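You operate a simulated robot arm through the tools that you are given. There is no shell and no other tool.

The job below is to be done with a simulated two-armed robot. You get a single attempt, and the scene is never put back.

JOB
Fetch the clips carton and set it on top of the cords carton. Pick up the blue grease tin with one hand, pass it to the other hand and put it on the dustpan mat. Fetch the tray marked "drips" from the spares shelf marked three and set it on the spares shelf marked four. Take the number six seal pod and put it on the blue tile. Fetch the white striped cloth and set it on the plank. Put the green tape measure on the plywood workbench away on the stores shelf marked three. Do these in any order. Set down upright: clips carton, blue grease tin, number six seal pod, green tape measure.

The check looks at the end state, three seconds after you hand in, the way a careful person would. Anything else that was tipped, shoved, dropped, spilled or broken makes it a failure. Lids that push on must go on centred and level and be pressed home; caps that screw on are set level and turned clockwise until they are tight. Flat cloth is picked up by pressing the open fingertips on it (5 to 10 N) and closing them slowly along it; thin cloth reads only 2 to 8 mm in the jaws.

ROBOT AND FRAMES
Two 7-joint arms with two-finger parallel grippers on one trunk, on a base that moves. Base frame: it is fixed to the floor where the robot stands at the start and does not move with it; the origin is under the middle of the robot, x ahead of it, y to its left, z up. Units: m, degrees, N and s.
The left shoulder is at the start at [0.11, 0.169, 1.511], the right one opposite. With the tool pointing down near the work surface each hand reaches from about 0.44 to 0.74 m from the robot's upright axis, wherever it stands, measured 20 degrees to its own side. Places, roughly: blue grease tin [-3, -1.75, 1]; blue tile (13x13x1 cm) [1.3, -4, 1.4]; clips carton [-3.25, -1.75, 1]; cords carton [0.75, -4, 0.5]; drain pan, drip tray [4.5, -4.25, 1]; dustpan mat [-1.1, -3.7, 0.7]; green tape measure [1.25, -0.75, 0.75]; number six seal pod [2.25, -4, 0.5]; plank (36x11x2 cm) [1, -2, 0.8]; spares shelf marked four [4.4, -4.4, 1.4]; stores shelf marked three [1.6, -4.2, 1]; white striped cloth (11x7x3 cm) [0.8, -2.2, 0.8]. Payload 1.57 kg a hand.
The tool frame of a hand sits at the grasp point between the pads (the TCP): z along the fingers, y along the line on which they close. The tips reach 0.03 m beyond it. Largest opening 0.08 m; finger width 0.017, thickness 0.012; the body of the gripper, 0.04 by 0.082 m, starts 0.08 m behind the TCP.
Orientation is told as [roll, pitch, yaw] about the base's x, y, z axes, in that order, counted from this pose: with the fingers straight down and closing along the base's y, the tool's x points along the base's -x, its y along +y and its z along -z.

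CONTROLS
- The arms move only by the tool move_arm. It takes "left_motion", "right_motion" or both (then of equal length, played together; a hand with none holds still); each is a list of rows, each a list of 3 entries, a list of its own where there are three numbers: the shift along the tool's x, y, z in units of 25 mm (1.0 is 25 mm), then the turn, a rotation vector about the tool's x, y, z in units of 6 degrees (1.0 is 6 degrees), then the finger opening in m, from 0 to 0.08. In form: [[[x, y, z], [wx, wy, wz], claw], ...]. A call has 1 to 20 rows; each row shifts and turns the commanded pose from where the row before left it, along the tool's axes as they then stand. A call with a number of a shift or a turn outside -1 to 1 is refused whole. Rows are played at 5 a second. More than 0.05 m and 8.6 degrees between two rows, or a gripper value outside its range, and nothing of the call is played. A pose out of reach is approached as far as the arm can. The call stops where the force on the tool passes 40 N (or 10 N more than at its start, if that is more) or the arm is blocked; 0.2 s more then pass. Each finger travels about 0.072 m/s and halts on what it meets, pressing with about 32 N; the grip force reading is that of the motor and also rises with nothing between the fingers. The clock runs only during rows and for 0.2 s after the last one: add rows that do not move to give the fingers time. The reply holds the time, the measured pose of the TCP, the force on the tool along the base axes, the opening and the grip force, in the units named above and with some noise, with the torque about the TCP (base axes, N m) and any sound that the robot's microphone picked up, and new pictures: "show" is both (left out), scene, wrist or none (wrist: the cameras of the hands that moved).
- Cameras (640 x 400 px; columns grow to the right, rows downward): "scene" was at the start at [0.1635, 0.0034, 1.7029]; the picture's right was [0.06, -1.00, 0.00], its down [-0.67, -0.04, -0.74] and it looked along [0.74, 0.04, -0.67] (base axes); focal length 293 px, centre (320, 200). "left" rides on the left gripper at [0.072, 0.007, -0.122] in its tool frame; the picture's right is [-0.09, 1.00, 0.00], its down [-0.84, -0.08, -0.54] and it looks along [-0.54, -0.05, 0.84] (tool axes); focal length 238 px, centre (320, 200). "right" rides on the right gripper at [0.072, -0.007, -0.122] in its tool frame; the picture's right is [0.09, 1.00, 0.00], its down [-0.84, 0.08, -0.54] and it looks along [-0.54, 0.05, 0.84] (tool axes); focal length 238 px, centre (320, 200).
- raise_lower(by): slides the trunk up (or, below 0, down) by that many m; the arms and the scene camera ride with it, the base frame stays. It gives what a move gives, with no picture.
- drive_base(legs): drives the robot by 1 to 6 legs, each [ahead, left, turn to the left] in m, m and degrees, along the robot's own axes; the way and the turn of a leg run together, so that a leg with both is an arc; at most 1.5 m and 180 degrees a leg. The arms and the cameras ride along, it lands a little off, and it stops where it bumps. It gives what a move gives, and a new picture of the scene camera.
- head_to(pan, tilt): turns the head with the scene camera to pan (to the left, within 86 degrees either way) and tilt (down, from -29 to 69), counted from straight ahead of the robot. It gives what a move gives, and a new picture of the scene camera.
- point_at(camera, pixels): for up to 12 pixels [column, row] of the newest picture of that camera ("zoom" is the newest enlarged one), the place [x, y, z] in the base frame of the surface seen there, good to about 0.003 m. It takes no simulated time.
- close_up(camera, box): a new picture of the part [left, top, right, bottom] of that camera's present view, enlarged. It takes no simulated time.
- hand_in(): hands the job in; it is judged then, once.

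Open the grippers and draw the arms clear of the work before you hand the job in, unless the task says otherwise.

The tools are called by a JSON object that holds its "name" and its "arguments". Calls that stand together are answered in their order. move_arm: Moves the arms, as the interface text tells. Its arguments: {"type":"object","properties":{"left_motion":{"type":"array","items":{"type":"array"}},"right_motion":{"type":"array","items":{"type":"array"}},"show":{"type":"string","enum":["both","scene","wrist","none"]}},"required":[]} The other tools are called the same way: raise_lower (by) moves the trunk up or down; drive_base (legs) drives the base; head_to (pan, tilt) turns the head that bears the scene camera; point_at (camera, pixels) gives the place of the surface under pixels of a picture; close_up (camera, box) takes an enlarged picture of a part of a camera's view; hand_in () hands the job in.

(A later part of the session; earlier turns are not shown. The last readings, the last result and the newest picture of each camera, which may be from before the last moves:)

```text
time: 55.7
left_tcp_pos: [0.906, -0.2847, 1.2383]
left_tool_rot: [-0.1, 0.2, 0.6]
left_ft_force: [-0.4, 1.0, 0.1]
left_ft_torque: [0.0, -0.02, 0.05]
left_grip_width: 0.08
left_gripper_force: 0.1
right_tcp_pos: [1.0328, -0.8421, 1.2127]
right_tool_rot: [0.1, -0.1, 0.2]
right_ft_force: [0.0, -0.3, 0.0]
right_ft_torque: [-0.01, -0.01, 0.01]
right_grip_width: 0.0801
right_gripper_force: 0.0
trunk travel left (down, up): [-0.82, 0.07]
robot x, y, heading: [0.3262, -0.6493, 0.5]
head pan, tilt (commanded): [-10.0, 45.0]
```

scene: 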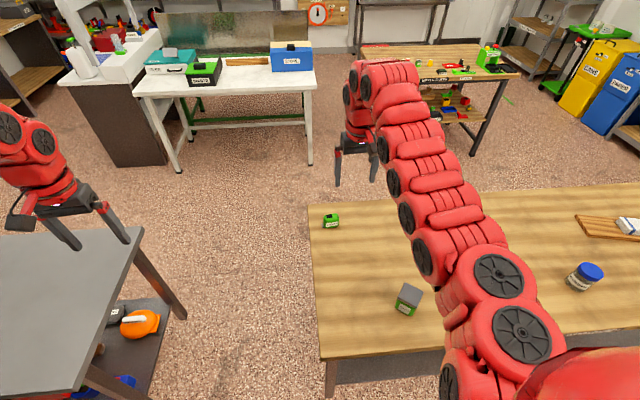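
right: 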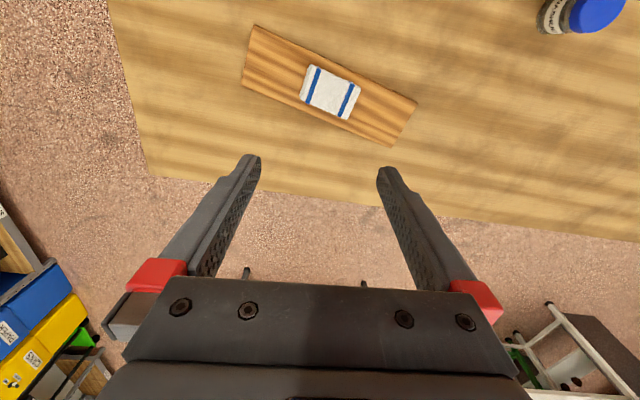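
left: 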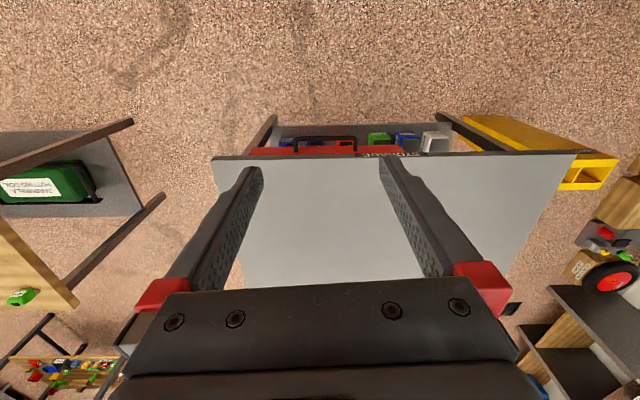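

I zoom on the tape measure at (331,220) and the other green box at (408,299).

{"name": "close_up", "arguments": {"camera": "scene", "box": [295, 200, 375, 250]}}

{"name": "point_at", "arguments": {"camera": "zoom", "pixels": [[260, 135], [340, 140], [350, 200], [300, 165], [305, 110], [265, 215], [250, 225], [245, 180]]}}

{"name": "close_up", "arguments": {"camera": "scene", "box": [375, 275, 445, 325]}}

```text
8.00 times, centred on (335, 225) of scene
```

zoom: 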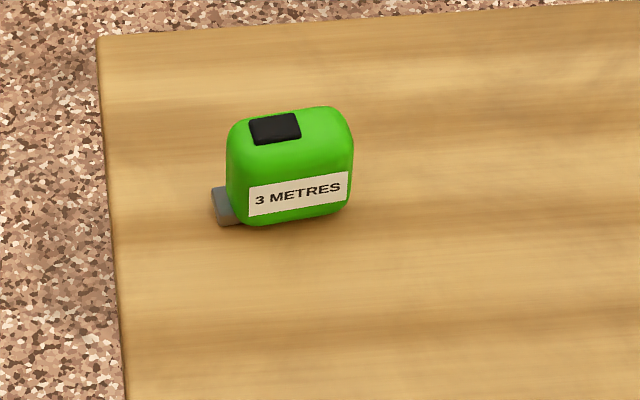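

```text
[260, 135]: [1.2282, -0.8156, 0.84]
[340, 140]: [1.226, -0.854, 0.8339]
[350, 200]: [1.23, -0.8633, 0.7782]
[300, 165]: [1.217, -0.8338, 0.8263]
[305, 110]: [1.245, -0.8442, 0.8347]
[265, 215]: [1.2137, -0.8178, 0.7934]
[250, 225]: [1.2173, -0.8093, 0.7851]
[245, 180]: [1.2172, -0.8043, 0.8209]
```

```text
8.00 times, centred on (410, 300) of scene
```

zoom: 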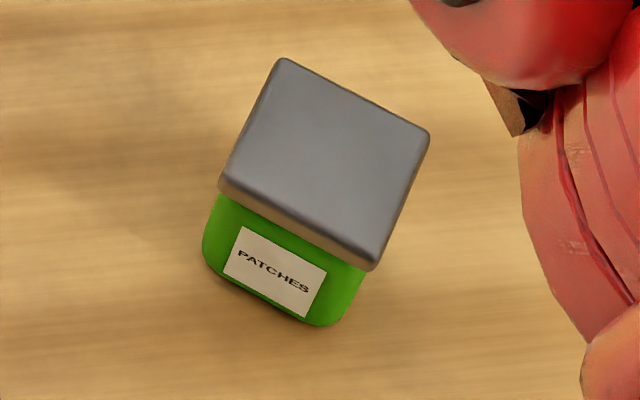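

The tape stands about 6 cm wide (y −0.804 to −0.865), 6 cm tall, with its label facing me. I tilt the right tool 45° forward so I can grip it by the sides and later set it in the shelf the same way.

{"name": "move_arm", "arguments": {"right_motion": [[[0, 0, 0], [0, -0.9375, 0], 0.08], [[0, 0, 0], [0, -0.9375, 0], 0.08], [[0, 0, 0], [0, -0.9375, 0], 0.08], [[0, 0, 0], [0, -0.9375, 0], 0.08], [[0, 0, 0], [0, -0.9375, 0], 0.08], [[0, 0, 0], [0, -0.9375, 0], 0.08], [[0, 0, 0], [0, -0.9375, 0], 0.08], [[0, 0, 0], [0, -0.9375, 0], 0.08], [[0, 0, 0], [0, 0, 0], 0.08]], "show": "wrist"}}

{"name": "raise_lower", "arguments": {"by": -0.24}}

{"name": "move_arm", "arguments": {"right_motion": [[[0, 0, 0], [0, 0, 0], 0.08]]}}

```text
time: 57.7
left_tcp_pos: [0.9072, -0.2852, 1.238]
left_tool_rot: [-0.2, 0.1, 0.5]
left_ft_force: [-0.7, -0.1, -0.4]
left_ft_torque: [0.0, 0.0, -0.01]
left_grip_width: 0.08
left_gripper_force: 0.1
right_tcp_pos: [1.0321, -0.8431, 1.2133]
right_tool_rot: [0.0, -45.0, 0.4]
right_ft_force: [0.3, -0.2, 0.2]
right_ft_torque: [0.01, -0.03, -0.01]
right_grip_width: 0.0799
right_gripper_force: 0.2
trunk travel left (down, up): [-0.82, 0.07]
robot x, y, heading: [0.3219, -0.6464, 0.5]
head pan, tilt (commanded): [-10.0, 45.0]
```

right: 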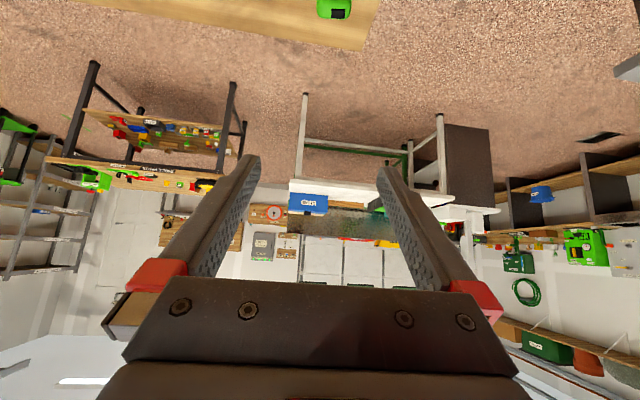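

```text
time: 60.2
left_tcp_pos: [0.9061, -0.2842, 0.9979]
left_tool_rot: [0.0, 0.1, 0.5]
left_ft_force: [-0.5, 0.0, 0.2]
left_ft_torque: [-0.02, -0.02, 0.01]
left_grip_width: 0.0799
left_gripper_force: 0.0
right_tcp_pos: [1.0322, -0.8421, 0.9739]
right_tool_rot: [-0.1, -45.0, 0.4]
right_ft_force: [0.0, 0.8, -0.1]
right_ft_torque: [-0.01, -0.01, -0.01]
right_grip_width: 0.08
right_gripper_force: 0.1
trunk travel left (down, up): [-0.58, 0.31]
robot x, y, heading: [0.3213, -0.6448, 0.5]
head pan, tilt (commanded): [-10.0, 45.0]
```

```text
time: 60.6
left_tcp_pos: [0.9059, -0.2858, 0.9991]
left_tool_rot: [-0.2, 0.1, 0.5]
left_ft_force: [-1.2, 0.0, 0.6]
left_ft_torque: [0.03, 0.01, -0.02]
left_grip_width: 0.08
left_gripper_force: 0.0
right_tcp_pos: [1.0332, -0.8427, 0.9734]
right_tool_rot: [0.0, -45.0, 0.4]
right_ft_force: [-0.2, 0.0, 0.1]
right_ft_torque: [-0.02, 0.03, 0.0]
right_grip_width: 0.0801
right_gripper_force: 0.2
trunk travel left (down, up): [-0.58, 0.31]
robot x, y, heading: [0.3223, -0.6457, 0.9]
head pan, tilt (commanded): [-10.0, 45.0]
```

scene: 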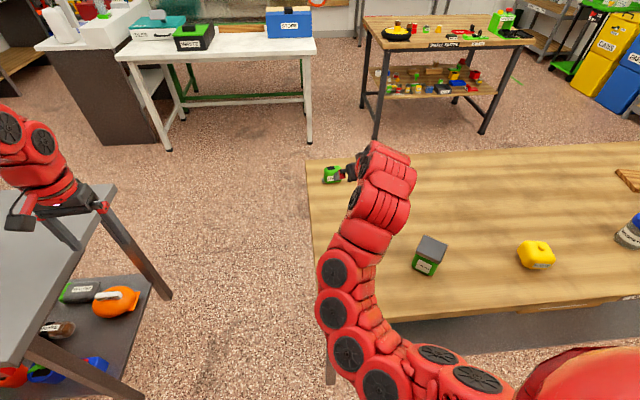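
right: 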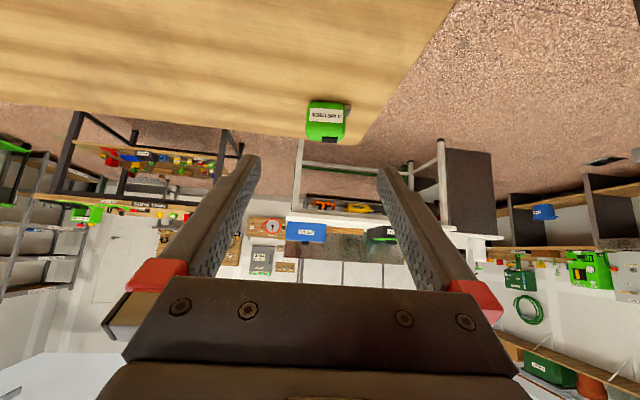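

The wrist camera shows the tape at (326,122). I zoom in and measure its edges to find yaw and centre.

{"name": "close_up", "arguments": {"camera": "right", "box": [286, 85, 366, 150]}}

{"name": "point_at", "arguments": {"camera": "right", "pixels": [[310, 112], [326, 115], [342, 112], [308, 125], [343, 125], [326, 128], [326, 135], [310, 133], [342, 133], [326, 103]]}}

```text
6.15 times, centred on (326, 118) of right
```

zoom: 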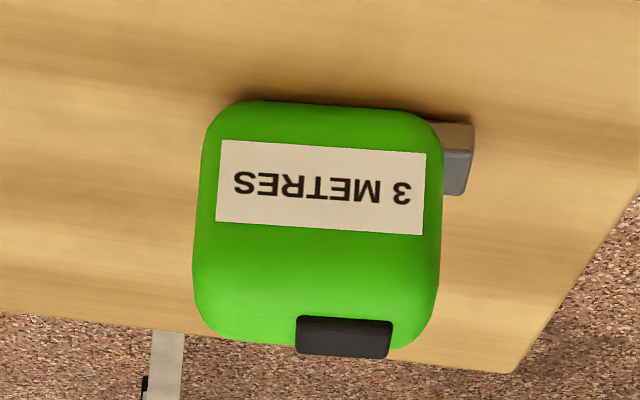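

```text
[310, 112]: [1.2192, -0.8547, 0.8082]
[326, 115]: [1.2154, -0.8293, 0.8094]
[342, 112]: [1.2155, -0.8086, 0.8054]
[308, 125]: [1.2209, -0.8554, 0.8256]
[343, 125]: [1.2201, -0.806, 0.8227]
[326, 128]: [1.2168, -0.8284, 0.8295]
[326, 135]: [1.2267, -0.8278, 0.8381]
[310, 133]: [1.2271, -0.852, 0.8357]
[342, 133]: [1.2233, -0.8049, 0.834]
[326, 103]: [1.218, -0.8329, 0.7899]
```

The tape centre is about (1.233, −0.8305) and nearly aligned with the tool. I align laterally and advance partway along the tool axis, then check.

{"name": "move_arm", "arguments": {"right_motion": [[[-0.74, 0.22, 1], [0, 0, 0], 0.08], [[-0.73, 0.21, 1], [0, 0, 0], 0.08], [[0, 0, 1], [0, 0, 0], 0.08], [[0, 0, 1], [0, 0, 0], 0.08], [[0, 0, 1], [0, 0, 0], 0.08], [[0, 0, 0], [0, 0, 0], 0.08]], "show": "wrist"}}

```text
time: 62.0
left_tcp_pos: [0.9065, -0.2845, 0.9981]
left_tool_rot: [0.0, 0.1, 0.5]
left_ft_force: [0.0, 0.9, 0.5]
left_ft_torque: [-0.05, -0.02, -0.02]
left_grip_width: 0.0799
left_gripper_force: 0.1
right_tcp_pos: [1.1464, -0.8308, 0.9089]
right_tool_rot: [0.0, -45.0, 0.3]
right_ft_force: [0.0, 0.3, -0.4]
right_ft_torque: [0.02, -0.01, 0.0]
right_grip_width: 0.0801
right_gripper_force: 0.1
trunk travel left (down, up): [-0.58, 0.31]
robot x, y, heading: [0.3239, -0.6468, 0.5]
head pan, tilt (commanded): [-10.0, 45.0]
```

right: 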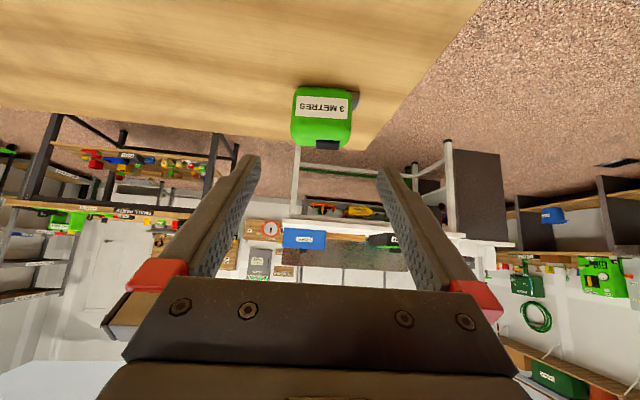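

{"name": "point_at", "arguments": {"camera": "right", "pixels": [[293, 115], [322, 115], [350, 115], [296, 95], [320, 135], [320, 143], [300, 130], [345, 135], [354, 100], [320, 90]]}}

```text
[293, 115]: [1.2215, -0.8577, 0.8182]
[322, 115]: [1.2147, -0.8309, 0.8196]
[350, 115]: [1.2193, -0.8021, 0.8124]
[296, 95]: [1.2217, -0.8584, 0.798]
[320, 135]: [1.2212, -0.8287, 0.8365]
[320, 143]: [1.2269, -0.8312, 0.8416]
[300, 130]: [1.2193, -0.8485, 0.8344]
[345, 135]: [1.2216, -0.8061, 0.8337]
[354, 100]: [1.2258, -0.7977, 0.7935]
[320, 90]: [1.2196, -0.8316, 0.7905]
```

The tape's edges are at y −0.859 and −0.802, so the hand is centred. I advance 12 cm along the tool axis to grasp depth.

{"name": "move_arm", "arguments": {"right_motion": [[[-0.03, 0, 1], [0, 0, 0], 0.08], [[-0.04, 0, 1], [0, 0, 0], 0.08], [[0, 0, 1], [0, 0, 0], 0.08], [[0, 0, 1], [0, 0, 0], 0.08], [[0, 0, 0.77], [0, 0, 0], 0.08], [[0, 0, 0], [0, 0, 0], 0.08]], "show": "both"}}

```text
time: 63.4
left_tcp_pos: [0.9057, -0.283, 0.9976]
left_tool_rot: [-0.1, 0.0, 0.6]
left_ft_force: [-0.3, 1.2, -0.4]
left_ft_torque: [-0.04, 0.01, 0.01]
left_grip_width: 0.0799
left_gripper_force: 0.1
right_tcp_pos: [1.217, -0.8305, 0.8422]
right_tool_rot: [0.0, -44.9, 0.3]
right_ft_force: [0.7, -1.1, 0.3]
right_ft_torque: [-0.01, 0.02, 0.01]
right_grip_width: 0.0802
right_gripper_force: 0.1
right hand out of reach, approached as far as the arm can: row 5
trunk travel left (down, up): [-0.58, 0.31]
robot x, y, heading: [0.3226, -0.6431, 0.7]
head pan, tilt (commanded): [-10.0, 45.0]
```

scene: 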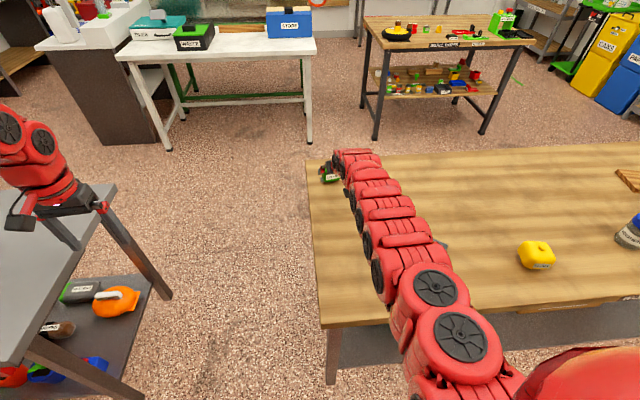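
right: 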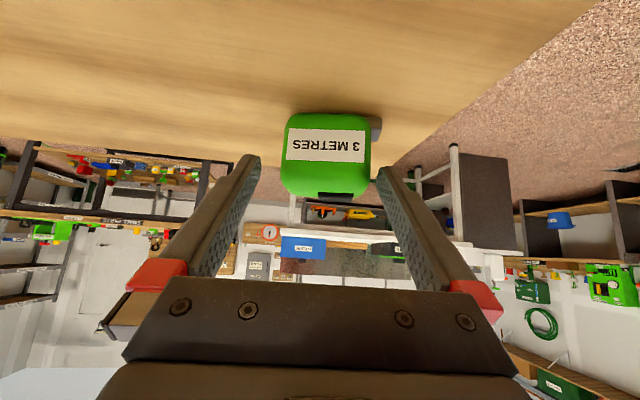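

The arm hit its reach limit 2 cm short. I back the hand off 5 cm along its axis and drive the base 6 cm ahead (the bench edge is still 0.4 m away).

{"name": "move_arm", "arguments": {"right_motion": [[[0, 0, -1], [0, 0, 0], 0.08], [[0, 0, -1], [0, 0, 0], 0.08], [[0, 0, -1], [0, 0, 0], 0.08], [[0, 0, -1], [0, 0, 0], 0.08]], "show": "none"}}

{"name": "drive_base", "arguments": {"legs": [[0.06, 0, 0]]}}

{"name": "move_arm", "arguments": {"right_motion": [[[0, 0, 0], [0, 0, 0], 0.08]], "show": "wrist"}}

```text
time: 64.4
left_tcp_pos: [0.9064, -0.2802, 0.9976]
left_tool_rot: [-0.3, 0.1, 0.7]
left_ft_force: [0.1, 0.2, 0.4]
left_ft_torque: [-0.01, -0.03, -0.03]
left_grip_width: 0.08
left_gripper_force: 0.0
right_tcp_pos: [1.1483, -0.8272, 0.9136]
right_tool_rot: [-0.1, -44.9, 0.4]
right_ft_force: [0.0, -0.5, -0.8]
right_ft_torque: [-0.04, 0.0, -0.04]
right_grip_width: 0.0798
right_gripper_force: 0.0
trunk travel left (down, up): [-0.58, 0.31]
robot x, y, heading: [0.3197, -0.6473, 0.5]
head pan, tilt (commanded): [-10.0, 45.0]
```

```text
time: 65.3
left_tcp_pos: [0.9656, -0.2849, 0.9989]
left_tool_rot: [0.0, 0.3, 0.6]
left_ft_force: [0.5, -0.7, 0.3]
left_ft_torque: [0.01, 0.04, -0.01]
left_grip_width: 0.0801
left_gripper_force: 0.0
right_tcp_pos: [1.2082, -0.8308, 0.9118]
right_tool_rot: [-0.1, -44.8, 0.4]
right_ft_force: [0.6, -0.5, -0.6]
right_ft_torque: [-0.01, 0.0, 0.03]
right_grip_width: 0.0802
right_gripper_force: 0.1
trunk travel left (down, up): [-0.58, 0.31]
robot x, y, heading: [0.3771, -0.6483, 0.5]
head pan, tilt (commanded): [-10.0, 45.0]
```

scene: 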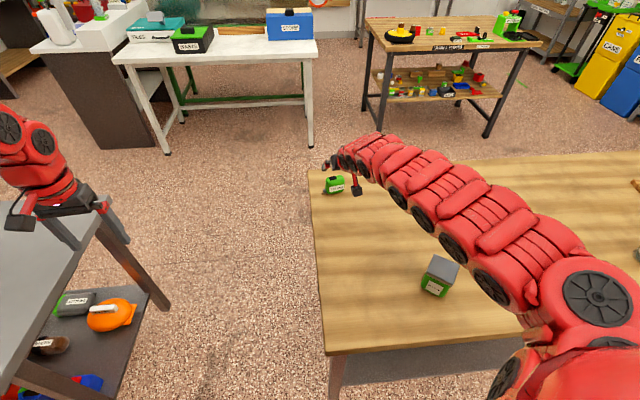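

```text
time: 65.8
left_tcp_pos: [0.9641, -0.2844, 0.9982]
left_tool_rot: [-0.1, 0.1, 0.5]
left_ft_force: [-0.9, -0.3, -0.6]
left_ft_torque: [0.02, -0.01, 0.02]
left_grip_width: 0.0803
left_gripper_force: 0.0
right_tcp_pos: [1.2066, -0.8308, 0.9136]
right_tool_rot: [0.0, -45.0, 0.4]
right_ft_force: [-0.6, -0.6, 0.7]
right_ft_torque: [0.0, 0.02, -0.01]
right_grip_width: 0.0803
right_gripper_force: 0.1
trunk travel left (down, up): [-0.58, 0.31]
robot x, y, heading: [0.3826, -0.6471, 0.6]
head pan, tilt (commanded): [-10.0, 45.0]
```

right: 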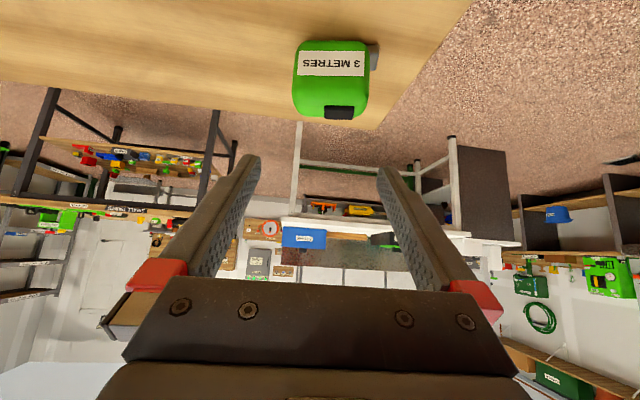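

I shift the hand to line up on the approach axis, then advance 8 cm to the grasp point.

{"name": "move_arm", "arguments": {"right_motion": [[[0.9, 0, 0], [0, 0, 0], 0.08], [[0.86, 0, 0], [0, 0, 0], 0.08], [[0, 0, 0.8], [0, 0, 0], 0.08], [[0, 0, 0.8], [0, 0, 0], 0.08], [[0, 0, 0.8], [0, 0, 0], 0.08], [[0, 0, 0.8], [0, 0, 0], 0.08], [[0, 0, 0], [0, 0, 0], 0.08]], "show": "wrist"}}

```text
time: 67.3
left_tcp_pos: [0.9651, -0.284, 0.9979]
left_tool_rot: [-0.2, 0.1, 0.6]
left_ft_force: [-0.2, 0.1, 0.0]
left_ft_torque: [0.0, -0.02, 0.0]
left_grip_width: 0.0801
left_gripper_force: 0.1
right_tcp_pos: [1.2553, -0.8326, 0.8194]
right_tool_rot: [-0.1, -44.9, 0.5]
right_ft_force: [-0.5, 0.0, 0.5]
right_ft_torque: [0.03, 0.0, -0.01]
right_grip_width: 0.08
right_gripper_force: 0.2
right hand out of reach, approached as far as the arm can: row 1, 2
trunk travel left (down, up): [-0.58, 0.31]
robot x, y, heading: [0.3822, -0.6471, 0.3]
head pan, tilt (commanded): [-10.0, 45.0]
```

right: 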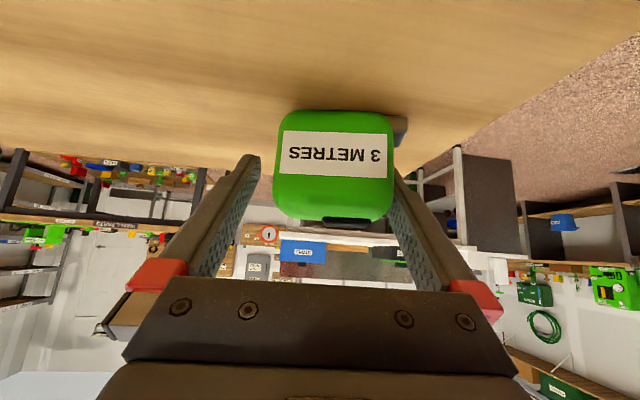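

The fingers straddle the tape but slightly beyond it (TCP x=1.255). I back off 12 mm and shift 15 mm down-and-back to centre on the tape.

{"name": "move_arm", "arguments": {"right_motion": [[[0, 0, -0.5], [0, 0, 0], 0.08], [[0.3, 0, 0], [0, 0, 0], 0.08], [[0.3, 0, 0], [0, 0, 0], 0.08], [[0, 0, 0], [0, 0, 0], 0.08]], "show": "wrist"}}

```text
time: 68.3
left_tcp_pos: [0.9662, -0.2829, 0.9983]
left_tool_rot: [0.0, 0.1, 0.5]
left_ft_force: [-0.1, 0.2, -0.1]
left_ft_torque: [0.03, 0.04, -0.01]
left_grip_width: 0.0801
left_gripper_force: 0.1
right_tcp_pos: [1.2356, -0.8312, 0.8163]
right_tool_rot: [0.0, -44.8, 0.3]
right_ft_force: [0.0, -0.1, 1.4]
right_ft_torque: [0.01, -0.02, -0.01]
right_grip_width: 0.0802
right_gripper_force: 0.0
trunk travel left (down, up): [-0.58, 0.31]
robot x, y, heading: [0.3839, -0.6458, 0.3]
head pan, tilt (commanded): [-10.0, 45.0]
```

right: 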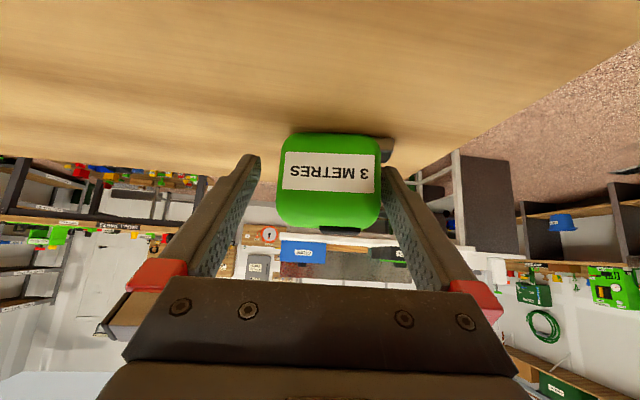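

I check the tape edges relative to the fingers before closing.

{"name": "point_at", "arguments": {"camera": "right", "pixels": [[281, 180], [379, 180], [330, 180], [388, 150], [330, 225], [252, 165], [388, 175]]}}

{"name": "close_up", "arguments": {"camera": "right", "box": [240, 120, 400, 240]}}

```text
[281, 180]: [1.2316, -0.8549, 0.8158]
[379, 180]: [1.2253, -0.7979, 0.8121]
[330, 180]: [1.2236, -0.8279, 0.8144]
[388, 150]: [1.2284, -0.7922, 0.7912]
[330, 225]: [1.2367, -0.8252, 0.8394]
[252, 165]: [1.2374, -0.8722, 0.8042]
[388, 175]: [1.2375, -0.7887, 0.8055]
```

```text
3.33 times, centred on (320, 180) of right
```

zoom: 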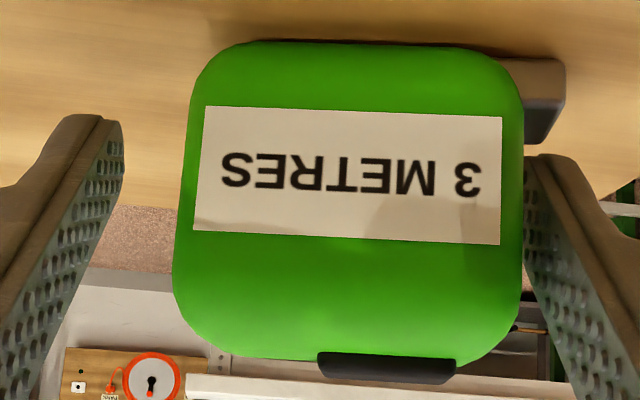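

The tape sits 4 mm off-centre between the fingers, and the grey tab protrudes at lower right. I measure the tab's top before closing.

{"name": "point_at", "arguments": {"camera": "zoom", "pixels": [[545, 110], [545, 130], [540, 140], [555, 90], [530, 70], [550, 170], [180, 200], [520, 120]]}}

```text
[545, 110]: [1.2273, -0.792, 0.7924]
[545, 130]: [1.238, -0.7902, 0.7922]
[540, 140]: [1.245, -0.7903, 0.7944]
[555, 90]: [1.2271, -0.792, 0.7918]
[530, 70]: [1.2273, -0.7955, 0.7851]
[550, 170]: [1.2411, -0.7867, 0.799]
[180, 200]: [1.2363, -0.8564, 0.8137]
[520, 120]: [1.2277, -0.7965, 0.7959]
```

The tab's top is at z≈0.793, so I raise the hand 6 mm to clear it, shift 4 mm left, and close slowly on the body.

{"name": "move_arm", "arguments": {"right_motion": [[[-0.17, 0.17, -0.17], [0, 0, 0], 0.08], [[0, 0, 0], [0, 0, 0], 0.074], [[0, 0, 0], [0, 0, 0], 0.068], [[0, 0, 0], [0, 0, 0], 0.062], [[0, 0, 0], [0, 0, 0], 0.056], [[0, 0, 0], [0, 0, 0], 0.05], [[0, 0, 0], [0, 0, 0], 0.045], [[0, 0, 0], [0, 0, 0], 0.045]], "show": "wrist"}}

```text
time: 70.2
left_tcp_pos: [0.9655, -0.2841, 0.998]
left_tool_rot: [-0.1, 0.1, 0.7]
left_ft_force: [-0.2, -0.4, 0.5]
left_ft_torque: [0.0, 0.03, 0.0]
left_grip_width: 0.0801
left_gripper_force: 0.0
right_tcp_pos: [1.2367, -0.8263, 0.8236]
right_tool_rot: [0.0, -44.9, 0.5]
right_ft_force: [-1.6, 0.7, 0.8]
right_ft_torque: [0.07, 0.01, 0.04]
right_grip_width: 0.0616
right_gripper_force: 31.7
trunk travel left (down, up): [-0.58, 0.31]
robot x, y, heading: [0.3811, -0.646, 0.4]
head pan, tilt (commanded): [-10.0, 45.0]
```

right: 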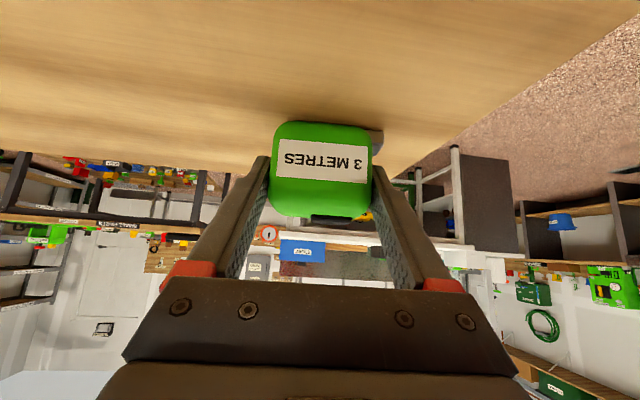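

Gripped at 0.0616 m with 32 N. I lift straight up with the trunk, then draw the hand back toward the body for travel.

{"name": "raise_lower", "arguments": {"by": 0.24}}

{"name": "move_arm", "arguments": {"right_motion": [[[0.8, 0, -0.8], [0, 0, 0], 0.045], [[0.8, 0, -0.8], [0, 0, 0], 0.045], [[0.8, 0, -0.8], [0, 0, 0], 0.045], [[0.8, 0, -0.8], [0, 0, 0], 0.045], [[0.8, 0, -0.8], [0, 0, 0], 0.045], [[0.8, 0, -0.8], [0, 0, 0], 0.045], [[0.8, 0, -0.8], [0, 0, 0], 0.045], [[0.8, 0, -0.8], [0, 0, 0], 0.045]]}}

```text
time: 72.7
left_tcp_pos: [0.9654, -0.2828, 1.238]
left_tool_rot: [-0.1, 0.2, 0.6]
left_ft_force: [-0.6, 0.8, 0.7]
left_ft_torque: [0.0, 0.0, -0.02]
left_grip_width: 0.0798
left_gripper_force: 0.0
right_tcp_pos: [1.2362, -0.827, 1.063]
right_tool_rot: [-0.1, -44.9, 0.3]
right_ft_force: [0.3, -0.1, -3.1]
right_ft_torque: [0.0, 0.02, 0.01]
right_grip_width: 0.0615
right_gripper_force: 32.2
trunk travel left (down, up): [-0.82, 0.07]
robot x, y, heading: [0.3827, -0.6453, 0.4]
head pan, tilt (commanded): [-10.0, 45.0]
```

```text
time: 74.5
left_tcp_pos: [0.9659, -0.285, 1.2376]
left_tool_rot: [-0.2, 0.0, 0.7]
left_ft_force: [0.4, 1.0, -0.1]
left_ft_torque: [-0.01, 0.0, 0.01]
left_grip_width: 0.08
left_gripper_force: 0.1
right_tcp_pos: [1.1607, -0.8315, 1.0321]
right_tool_rot: [-0.1, -44.8, 0.3]
right_ft_force: [-1.0, 0.1, -1.8]
right_ft_torque: [0.0, -0.02, 0.03]
right_grip_width: 0.0615
right_gripper_force: 32.4
right hand out of reach, approached as far as the arm can: row 3, 4, 5, 6, 7, 8
trunk travel left (down, up): [-0.82, 0.07]
robot x, y, heading: [0.3812, -0.6453, 0.8]
head pan, tilt (commanded): [-10.0, 45.0]
```

scene: 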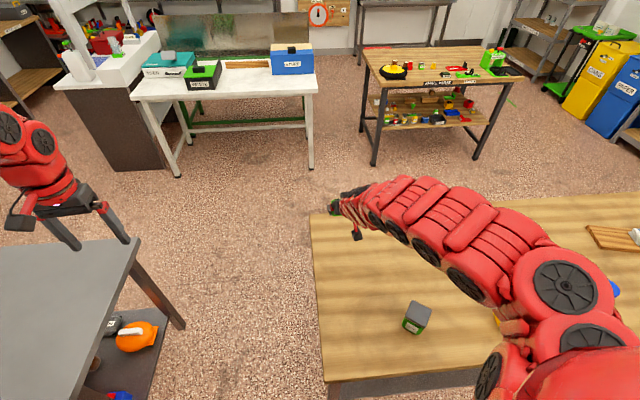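
right: 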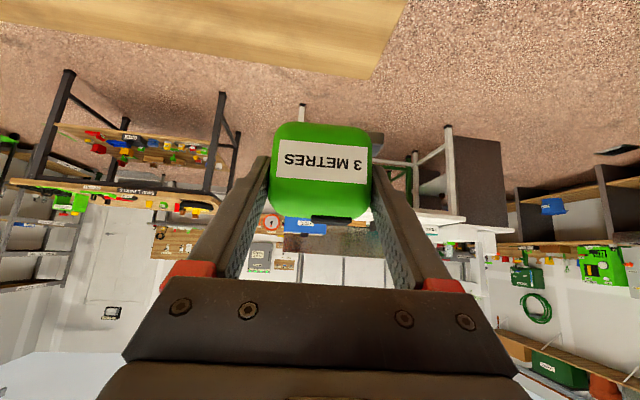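

The tape is held and lifted (z≈1.03). I back away from the bench and strafe south, keeping clear of the benches.

{"name": "drive_base", "arguments": {"legs": [[-0.4, 0, 0], [0, -1.1, 0], [0, -1.15, 0]]}}

{"name": "head_to", "arguments": {"pan": -60, "tilt": 35}}

```text
time: 87.6
left_tcp_pos: [0.578, -2.5371, 1.2379]
left_tool_rot: [-0.1, 0.2, 0.0]
left_ft_force: [-0.1, -0.6, -0.2]
left_ft_torque: [0.03, 0.0, -0.03]
left_grip_width: 0.0801
left_gripper_force: 0.1
right_tcp_pos: [0.7709, -3.0847, 1.031]
right_tool_rot: [-0.1, -44.9, -0.3]
right_ft_force: [0.4, 0.9, -1.5]
right_ft_torque: [-0.02, 0.02, 0.01]
right_grip_width: 0.0616
right_gripper_force: 32.3
trunk travel left (down, up): [-0.82, 0.07]
robot x, y, heading: [-0.0082, -2.8939, -0.0]
head pan, tilt (commanded): [-10.0, 45.0]
```

scene: 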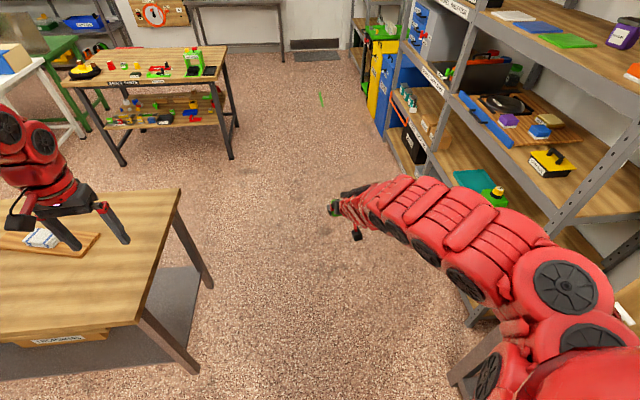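

```text
time: 88.8
left_tcp_pos: [0.5792, -2.5378, 1.2377]
left_tool_rot: [-0.1, 0.2, 0.1]
left_ft_force: [0.6, -1.6, 0.1]
left_ft_torque: [-0.01, -0.02, -0.03]
left_grip_width: 0.0798
left_gripper_force: 0.1
right_tcp_pos: [0.7701, -3.0847, 1.0311]
right_tool_rot: [-0.1, -44.9, -0.2]
right_ft_force: [0.5, -0.5, -2.0]
right_ft_torque: [0.0, 0.0, 0.02]
right_grip_width: 0.0614
right_gripper_force: 31.7
trunk travel left (down, up): [-0.82, 0.07]
robot x, y, heading: [-0.0092, -2.8916, 0.1]
head pan, tilt (commanded): [-60.0, 35.0]
```

scene: 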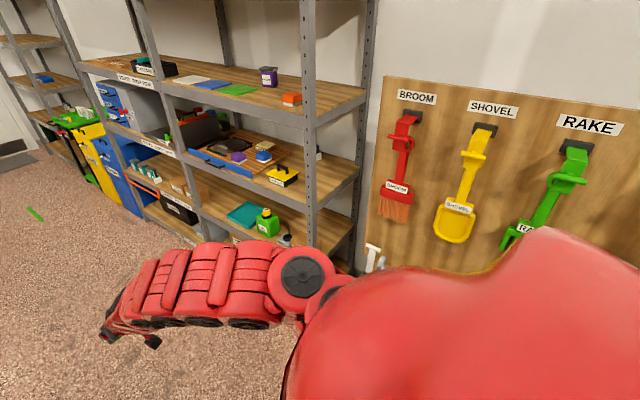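

The stores rack is in view. I measure shelf edges, uprights, and the objects on shelves three and four.

{"name": "point_at", "arguments": {"camera": "scene", "pixels": [[213, 98], [330, 110], [305, 120], [175, 90], [100, 70], [200, 175], [315, 200], [190, 150], [235, 157], [282, 178], [240, 90], [215, 85]]}}

{"name": "close_up", "arguments": {"camera": "scene", "box": [60, 30, 380, 230]}}

```text
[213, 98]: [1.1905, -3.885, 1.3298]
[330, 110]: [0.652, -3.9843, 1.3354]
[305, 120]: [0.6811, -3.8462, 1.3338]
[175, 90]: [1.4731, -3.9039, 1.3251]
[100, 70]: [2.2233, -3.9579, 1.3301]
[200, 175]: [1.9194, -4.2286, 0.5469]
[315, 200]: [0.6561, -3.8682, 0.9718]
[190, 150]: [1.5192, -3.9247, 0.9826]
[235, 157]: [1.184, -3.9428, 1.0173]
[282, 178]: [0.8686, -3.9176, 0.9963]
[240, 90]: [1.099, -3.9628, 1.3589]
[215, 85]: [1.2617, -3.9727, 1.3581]
```

```text
2.00 times, centred on (220, 130) of scene
```

zoom: 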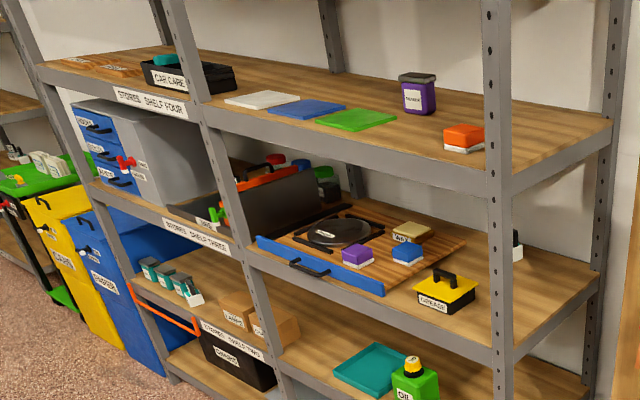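

Shelf four's surface is z≈1.357 and shelf three's about 0.98, with uprights near x 0.65 and 1.5. I turn to face the rack (south) and strafe to x≈1.0 for a frontal look.

{"name": "drive_base", "arguments": {"legs": [[0, 0, -90], [0, 1.05, 0]]}}

{"name": "head_to", "arguments": {"pan": 0, "tilt": 25}}

```text
time: 98.0
left_tcp_pos: [1.3924, -3.4823, 1.2389]
left_tool_rot: [0.0, 0.2, -89.9]
left_ft_force: [0.7, 0.9, 0.6]
left_ft_torque: [0.04, -0.01, 0.01]
left_grip_width: 0.0798
left_gripper_force: 0.1
right_tcp_pos: [0.8451, -3.6735, 1.031]
right_tool_rot: [-0.1, -44.9, -89.9]
right_ft_force: [0.0, 0.0, -1.8]
right_ft_torque: [0.02, -0.03, 0.02]
right_grip_width: 0.0615
right_gripper_force: 31.5
trunk travel left (down, up): [-0.82, 0.07]
robot x, y, heading: [1.0379, -2.8947, -89.7]
head pan, tilt (commanded): [-60.0, 35.0]
```

scene: 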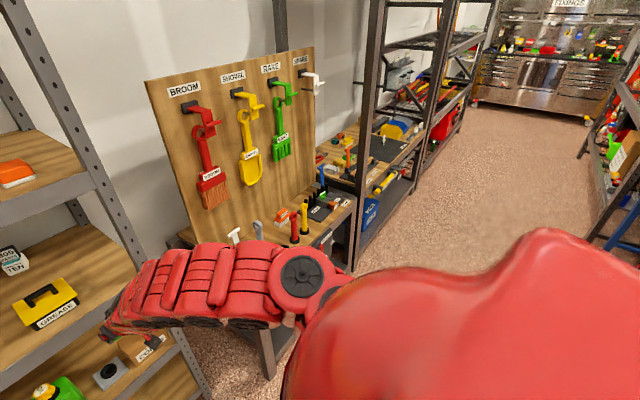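

```text
time: 99.3
left_tcp_pos: [1.3927, -3.4828, 1.2373]
left_tool_rot: [-0.1, 0.2, -89.9]
left_ft_force: [0.1, -0.3, -0.9]
left_ft_torque: [-0.01, -0.01, 0.02]
left_grip_width: 0.0801
left_gripper_force: 0.0
right_tcp_pos: [0.8457, -3.674, 1.0314]
right_tool_rot: [-0.1, -44.9, -90.0]
right_ft_force: [0.5, 0.0, -1.8]
right_ft_torque: [0.04, 0.0, -0.02]
right_grip_width: 0.0616
right_gripper_force: 32.5
trunk travel left (down, up): [-0.82, 0.07]
robot x, y, heading: [1.0378, -2.9003, -89.9]
head pan, tilt (commanded): [0.0, 25.0]
```

scene: 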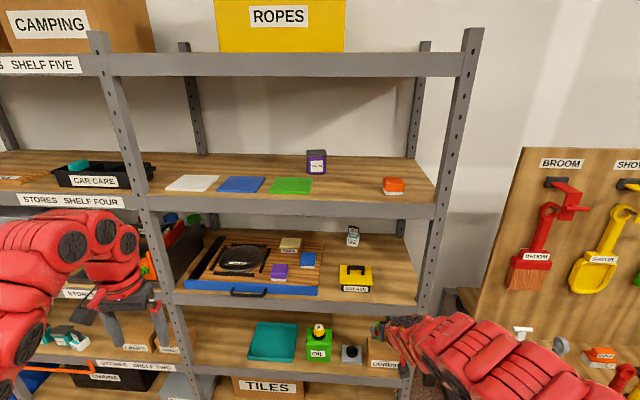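

Frontal view: shelf three holds a large tray (left), a yellow GREASE box (356,278), and a small bottle (352,236). I measure the free region on its right side.

{"name": "point_at", "arguments": {"camera": "scene", "pixels": [[390, 290], [385, 260], [340, 265], [372, 290], [340, 285], [318, 291], [425, 280], [352, 240], [400, 248], [320, 240], [366, 262], [398, 300]]}}

{"name": "close_up", "arguments": {"camera": "scene", "box": [170, 200, 450, 375]}}

```text
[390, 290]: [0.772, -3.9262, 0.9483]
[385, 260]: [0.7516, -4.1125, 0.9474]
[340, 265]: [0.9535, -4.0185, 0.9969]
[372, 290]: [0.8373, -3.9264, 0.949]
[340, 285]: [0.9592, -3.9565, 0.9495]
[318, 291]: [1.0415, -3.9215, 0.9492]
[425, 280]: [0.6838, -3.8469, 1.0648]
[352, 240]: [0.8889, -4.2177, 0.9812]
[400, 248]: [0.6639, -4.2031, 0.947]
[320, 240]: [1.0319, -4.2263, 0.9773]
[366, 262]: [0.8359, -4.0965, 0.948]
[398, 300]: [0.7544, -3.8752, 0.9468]
```

```text
2.29 times, centred on (310, 288) of scene
```

zoom: 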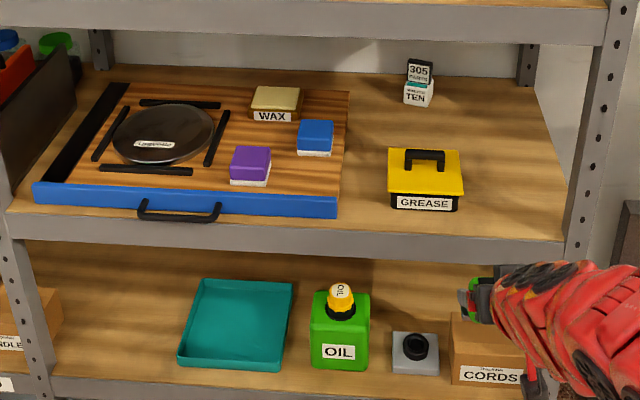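

Shelf three's surface is z≈0.948, and there's a free gap right of the GREASE box. I measure the gap's limits precisely in the zoom.

{"name": "point_at", "arguments": {"camera": "zoom", "pixels": [[460, 165], [462, 178], [460, 205], [390, 190], [425, 155], [390, 150], [460, 150], [570, 180], [595, 180], [580, 235], [555, 130], [340, 205]]}}

{"name": "close_up", "arguments": {"camera": "scene", "box": [310, 215, 450, 310]}}

```text
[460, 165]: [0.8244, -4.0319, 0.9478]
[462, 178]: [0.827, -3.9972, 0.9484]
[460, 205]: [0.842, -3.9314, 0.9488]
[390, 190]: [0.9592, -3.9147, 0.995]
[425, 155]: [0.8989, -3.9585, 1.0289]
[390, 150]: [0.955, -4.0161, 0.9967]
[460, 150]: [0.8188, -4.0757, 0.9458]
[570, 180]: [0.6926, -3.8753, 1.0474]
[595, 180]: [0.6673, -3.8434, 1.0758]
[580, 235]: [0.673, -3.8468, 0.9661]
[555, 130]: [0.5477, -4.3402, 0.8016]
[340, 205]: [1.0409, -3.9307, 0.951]
```

```text
4.21 times, centred on (380, 262) of scene
```

zoom: 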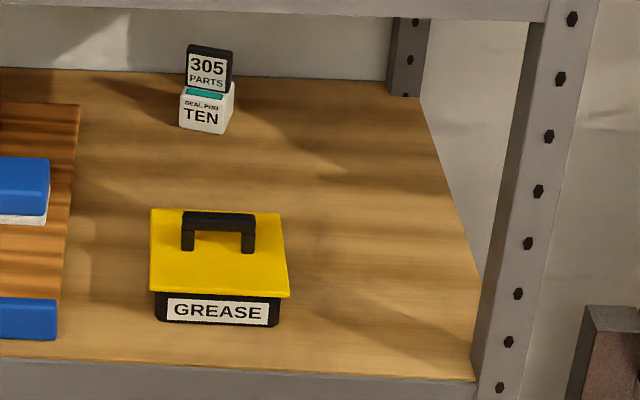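

The gap runs from the upright at x≈0.695 to the GREASE box at x≈0.842, so I target x≈0.772, y≈−3.96. I drive right and ahead partway first.

{"name": "drive_base", "arguments": {"legs": [[0, -0.075, 0], [0.15, 0, 0]]}}

{"name": "move_arm", "arguments": {"right_motion": [[[0, 0, 0], [0, 0, 0], 0.045]], "show": "wrist"}}

```text
time: 101.3
left_tcp_pos: [1.32, -3.6311, 1.2382]
left_tool_rot: [-0.1, 0.1, -89.8]
left_ft_force: [0.9, 0.2, -0.2]
left_ft_torque: [-0.02, 0.04, 0.0]
left_grip_width: 0.0803
left_gripper_force: 0.1
right_tcp_pos: [0.7717, -3.8233, 1.0329]
right_tool_rot: [-0.2, -45.0, -90.1]
right_ft_force: [0.0, -0.7, -1.5]
right_ft_torque: [0.0, 0.0, -0.01]
right_grip_width: 0.0615
right_gripper_force: 32.5
trunk travel left (down, up): [-0.82, 0.07]
robot x, y, heading: [0.9627, -3.0426, -90.0]
head pan, tilt (commanded): [0.0, 25.0]
```

scene: 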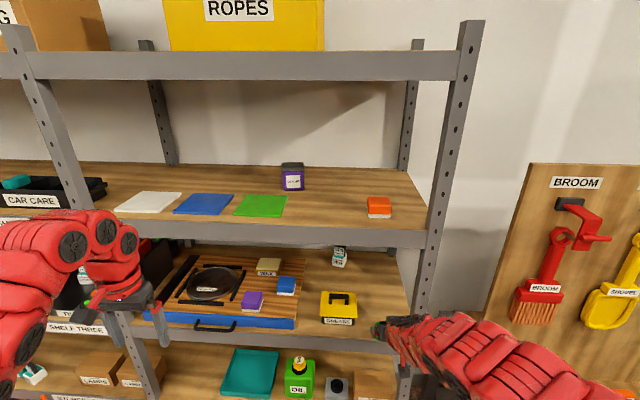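

```text
time: 101.7
left_tcp_pos: [1.3188, -3.6316, 1.2377]
left_tool_rot: [-0.1, 0.1, -89.8]
left_ft_force: [0.3, -0.5, -0.7]
left_ft_torque: [-0.02, -0.01, 0.01]
left_grip_width: 0.0801
left_gripper_force: 0.0
right_tcp_pos: [0.7706, -3.8248, 1.0324]
right_tool_rot: [-0.1, -44.9, -90.1]
right_ft_force: [0.0, 0.3, -1.6]
right_ft_torque: [0.04, -0.02, 0.0]
right_grip_width: 0.0617
right_gripper_force: 31.6
trunk travel left (down, up): [-0.82, 0.07]
robot x, y, heading: [0.9575, -3.0495, -89.8]
head pan, tilt (commanded): [0.0, 25.0]
```

right: 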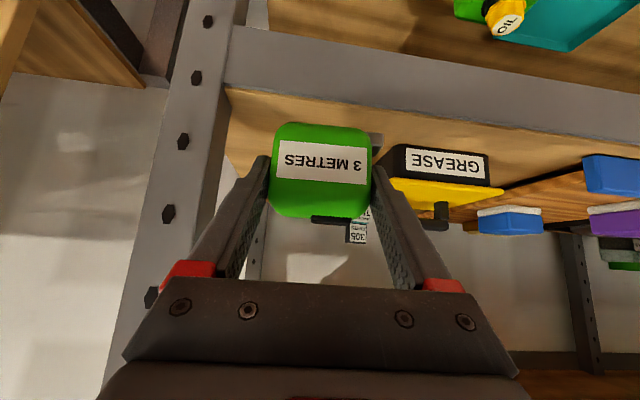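

In the wrist view the tape lines up between the upright (left) and GREASE box (right). I drive 13 cm further in.

{"name": "drive_base", "arguments": {"legs": [[0.13, 0, 0]]}}

{"name": "move_arm", "arguments": {"right_motion": [[[0, 0, 0], [0, 0, 0], 0.045]], "show": "wrist"}}

```text
time: 103.0
left_tcp_pos: [1.3192, -3.7598, 1.2384]
left_tool_rot: [-0.1, 0.1, -89.9]
left_ft_force: [-0.6, -0.6, 0.0]
left_ft_torque: [0.0, 0.01, -0.01]
left_grip_width: 0.08
left_gripper_force: 0.1
right_tcp_pos: [0.7703, -3.9527, 1.0315]
right_tool_rot: [-0.2, -44.9, -90.0]
right_ft_force: [0.0, 0.8, -1.9]
right_ft_torque: [0.02, 0.01, -0.03]
right_grip_width: 0.0619
right_gripper_force: 32.5
trunk travel left (down, up): [-0.82, 0.07]
robot x, y, heading: [0.9636, -3.1762, -89.9]
head pan, tilt (commanded): [0.0, 25.0]
```

scene: 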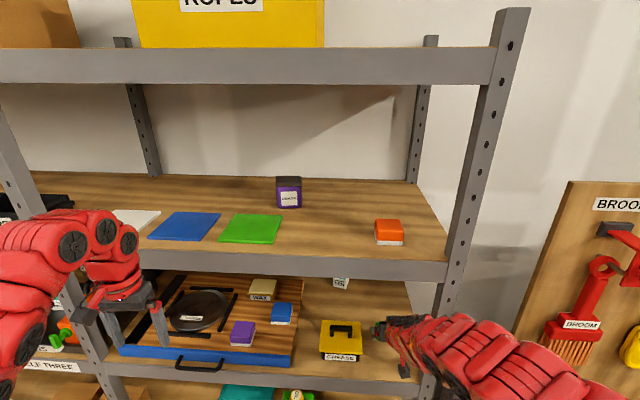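

```text
time: 103.4
left_tcp_pos: [1.3186, -3.7604, 1.2387]
left_tool_rot: [0.0, 0.2, -89.8]
left_ft_force: [0.2, -0.1, -0.2]
left_ft_torque: [-0.01, 0.0, -0.02]
left_grip_width: 0.08
left_gripper_force: 0.0
right_tcp_pos: [0.7724, -3.9531, 1.0316]
right_tool_rot: [-0.1, -44.8, -89.9]
right_ft_force: [-0.6, 0.5, -1.8]
right_ft_torque: [0.0, -0.01, -0.01]
right_grip_width: 0.0616
right_gripper_force: 32.1
trunk travel left (down, up): [-0.82, 0.07]
robot x, y, heading: [0.9618, -3.1738, -89.9]
head pan, tilt (commanded): [0.0, 25.0]
```

right: 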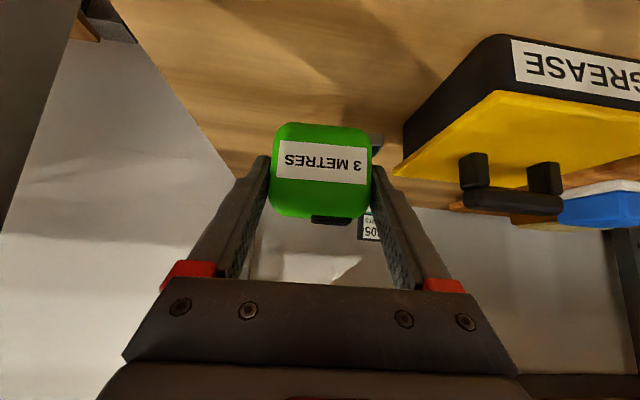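

Positioned at (0.772, −3.953). I lower 3 cm with the trunk, then inch down with the arm until contact.

{"name": "raise_lower", "arguments": {"by": -0.03}}

{"name": "move_arm", "arguments": {"right_motion": [[[0.07, 0, 0.07], [0, 0, 0], 0.045], [[0.06, 0, 0.06], [0, 0, 0], 0.045], [[0, 0, 0], [0, 0, 0], 0.045]], "show": "wrist"}}

```text
time: 104.2
left_tcp_pos: [1.3191, -3.762, 1.2086]
left_tool_rot: [-0.1, 0.3, -89.8]
left_ft_force: [0.6, -1.1, -0.4]
left_ft_torque: [0.02, 0.04, 0.0]
left_grip_width: 0.0801
left_gripper_force: 0.1
right_tcp_pos: [0.7701, -3.9535, 1.0005]
right_tool_rot: [-0.1, -44.9, -90.0]
right_ft_force: [0.0, -0.1, -1.5]
right_ft_torque: [0.01, 0.01, 0.04]
right_grip_width: 0.0613
right_gripper_force: 31.9
trunk travel left (down, up): [-0.79, 0.1]
robot x, y, heading: [0.9608, -3.1761, -90.0]
head pan, tilt (commanded): [0.0, 25.0]
```

```text
time: 105.0
left_tcp_pos: [1.3191, -3.7617, 1.2073]
left_tool_rot: [-0.2, 0.3, -89.8]
left_ft_force: [0.7, -0.8, 0.0]
left_ft_torque: [0.03, 0.02, 0.03]
left_grip_width: 0.0801
left_gripper_force: 0.0
right_tcp_pos: [0.7718, -3.9535, 0.9962]
right_tool_rot: [-0.1, -44.8, -90.0]
right_ft_force: [-0.1, -0.5, -1.2]
right_ft_torque: [0.04, 0.01, 0.01]
right_grip_width: 0.0618
right_gripper_force: 32.2
trunk travel left (down, up): [-0.79, 0.1]
robot x, y, heading: [0.9613, -3.1749, -89.9]
head pan, tilt (commanded): [0.0, 25.0]
```

right: 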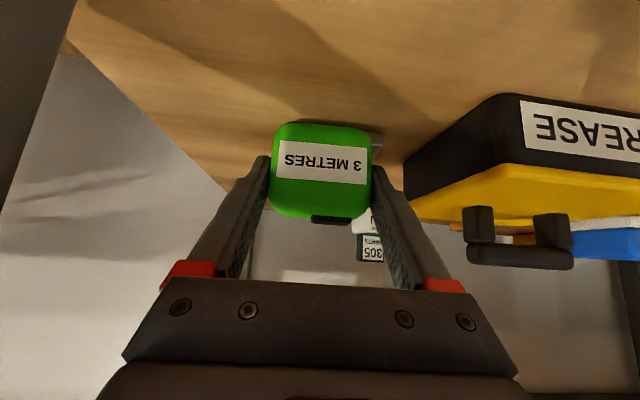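

Still hanging free (−1.2 N). I inch further down.

{"name": "move_arm", "arguments": {"right_motion": [[[0.03, 0, 0.03], [0, 0, 0], 0.045], [[0.03, 0, 0.03], [0, 0, 0], 0.045], [[0, 0, 0], [0, 0, 0], 0.045]], "show": "none"}}

```text
time: 105.8
left_tcp_pos: [1.3184, -3.7614, 1.2085]
left_tool_rot: [-0.2, 0.2, -89.8]
left_ft_force: [2.0, 0.2, 0.1]
left_ft_torque: [-0.03, -0.02, 0.0]
left_grip_width: 0.0798
left_gripper_force: 0.0
right_tcp_pos: [0.7692, -3.9548, 0.9937]
right_tool_rot: [-0.1, -44.9, -90.0]
right_ft_force: [0.6, 0.2, -1.7]
right_ft_torque: [-0.04, 0.02, -0.02]
right_grip_width: 0.0614
right_gripper_force: 31.9
trunk travel left (down, up): [-0.79, 0.1]
robot x, y, heading: [0.9573, -3.1758, -89.8]
head pan, tilt (commanded): [0.0, 25.0]
```

{"name": "move_arm", "arguments": {"right_motion": [[[0.03, 0, 0.03], [0, 0, 0], 0.045], [[0.03, 0, 0.03], [0, 0, 0], 0.045], [[0, 0, 0], [0, 0, 0], 0.045]], "show": "none"}}

```text
time: 106.6
left_tcp_pos: [1.319, -3.7618, 1.2093]
left_tool_rot: [0.0, 0.3, -89.8]
left_ft_force: [1.1, -0.3, 0.4]
left_ft_torque: [-0.03, -0.02, -0.04]
left_grip_width: 0.0801
left_gripper_force: 0.1
right_tcp_pos: [0.7698, -3.9541, 0.9923]
right_tool_rot: [-0.1, -44.9, -90.0]
right_ft_force: [-0.8, -1.1, 1.5]
right_ft_torque: [-0.01, -0.01, 0.01]
right_grip_width: 0.0618
right_gripper_force: 32.0
trunk travel left (down, up): [-0.79, 0.1]
robot x, y, heading: [0.9609, -3.1787, -90.1]
head pan, tilt (commanded): [0.0, 25.0]
```

The vertical force changed from −1.7 to +1.5 N: contact. I open slowly.

{"name": "move_arm", "arguments": {"right_motion": [[[0, 0, 0], [0, 0, 0], 0.063], [[0, 0, 0], [0, 0, 0], 0.067], [[0, 0, 0], [0, 0, 0], 0.072], [[0, 0, 0], [0, 0, 0], 0.076], [[0, 0, 0], [0, 0, 0], 0.078], [[0, 0, 0], [0, 0, 0], 0.078]], "show": "wrist"}}

```text
time: 108.0
left_tcp_pos: [1.3192, -3.762, 1.2084]
left_tool_rot: [-0.1, 0.2, -89.7]
left_ft_force: [0.3, 0.0, 0.6]
left_ft_torque: [-0.02, -0.01, 0.01]
left_grip_width: 0.0801
left_gripper_force: 0.0
right_tcp_pos: [0.7716, -3.9532, 0.9913]
right_tool_rot: [-0.1, -45.0, -90.1]
right_ft_force: [-0.5, -0.6, -0.1]
right_ft_torque: [-0.02, 0.01, 0.0]
right_grip_width: 0.0778
right_gripper_force: 0.1
trunk travel left (down, up): [-0.79, 0.1]
robot x, y, heading: [0.9591, -3.1739, -89.8]
head pan, tilt (commanded): [0.0, 25.0]
```

right: 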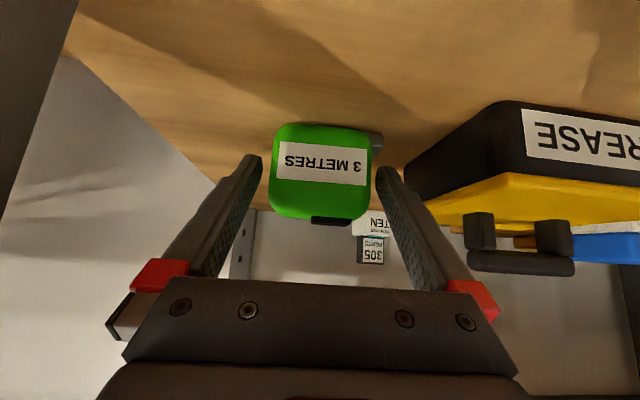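

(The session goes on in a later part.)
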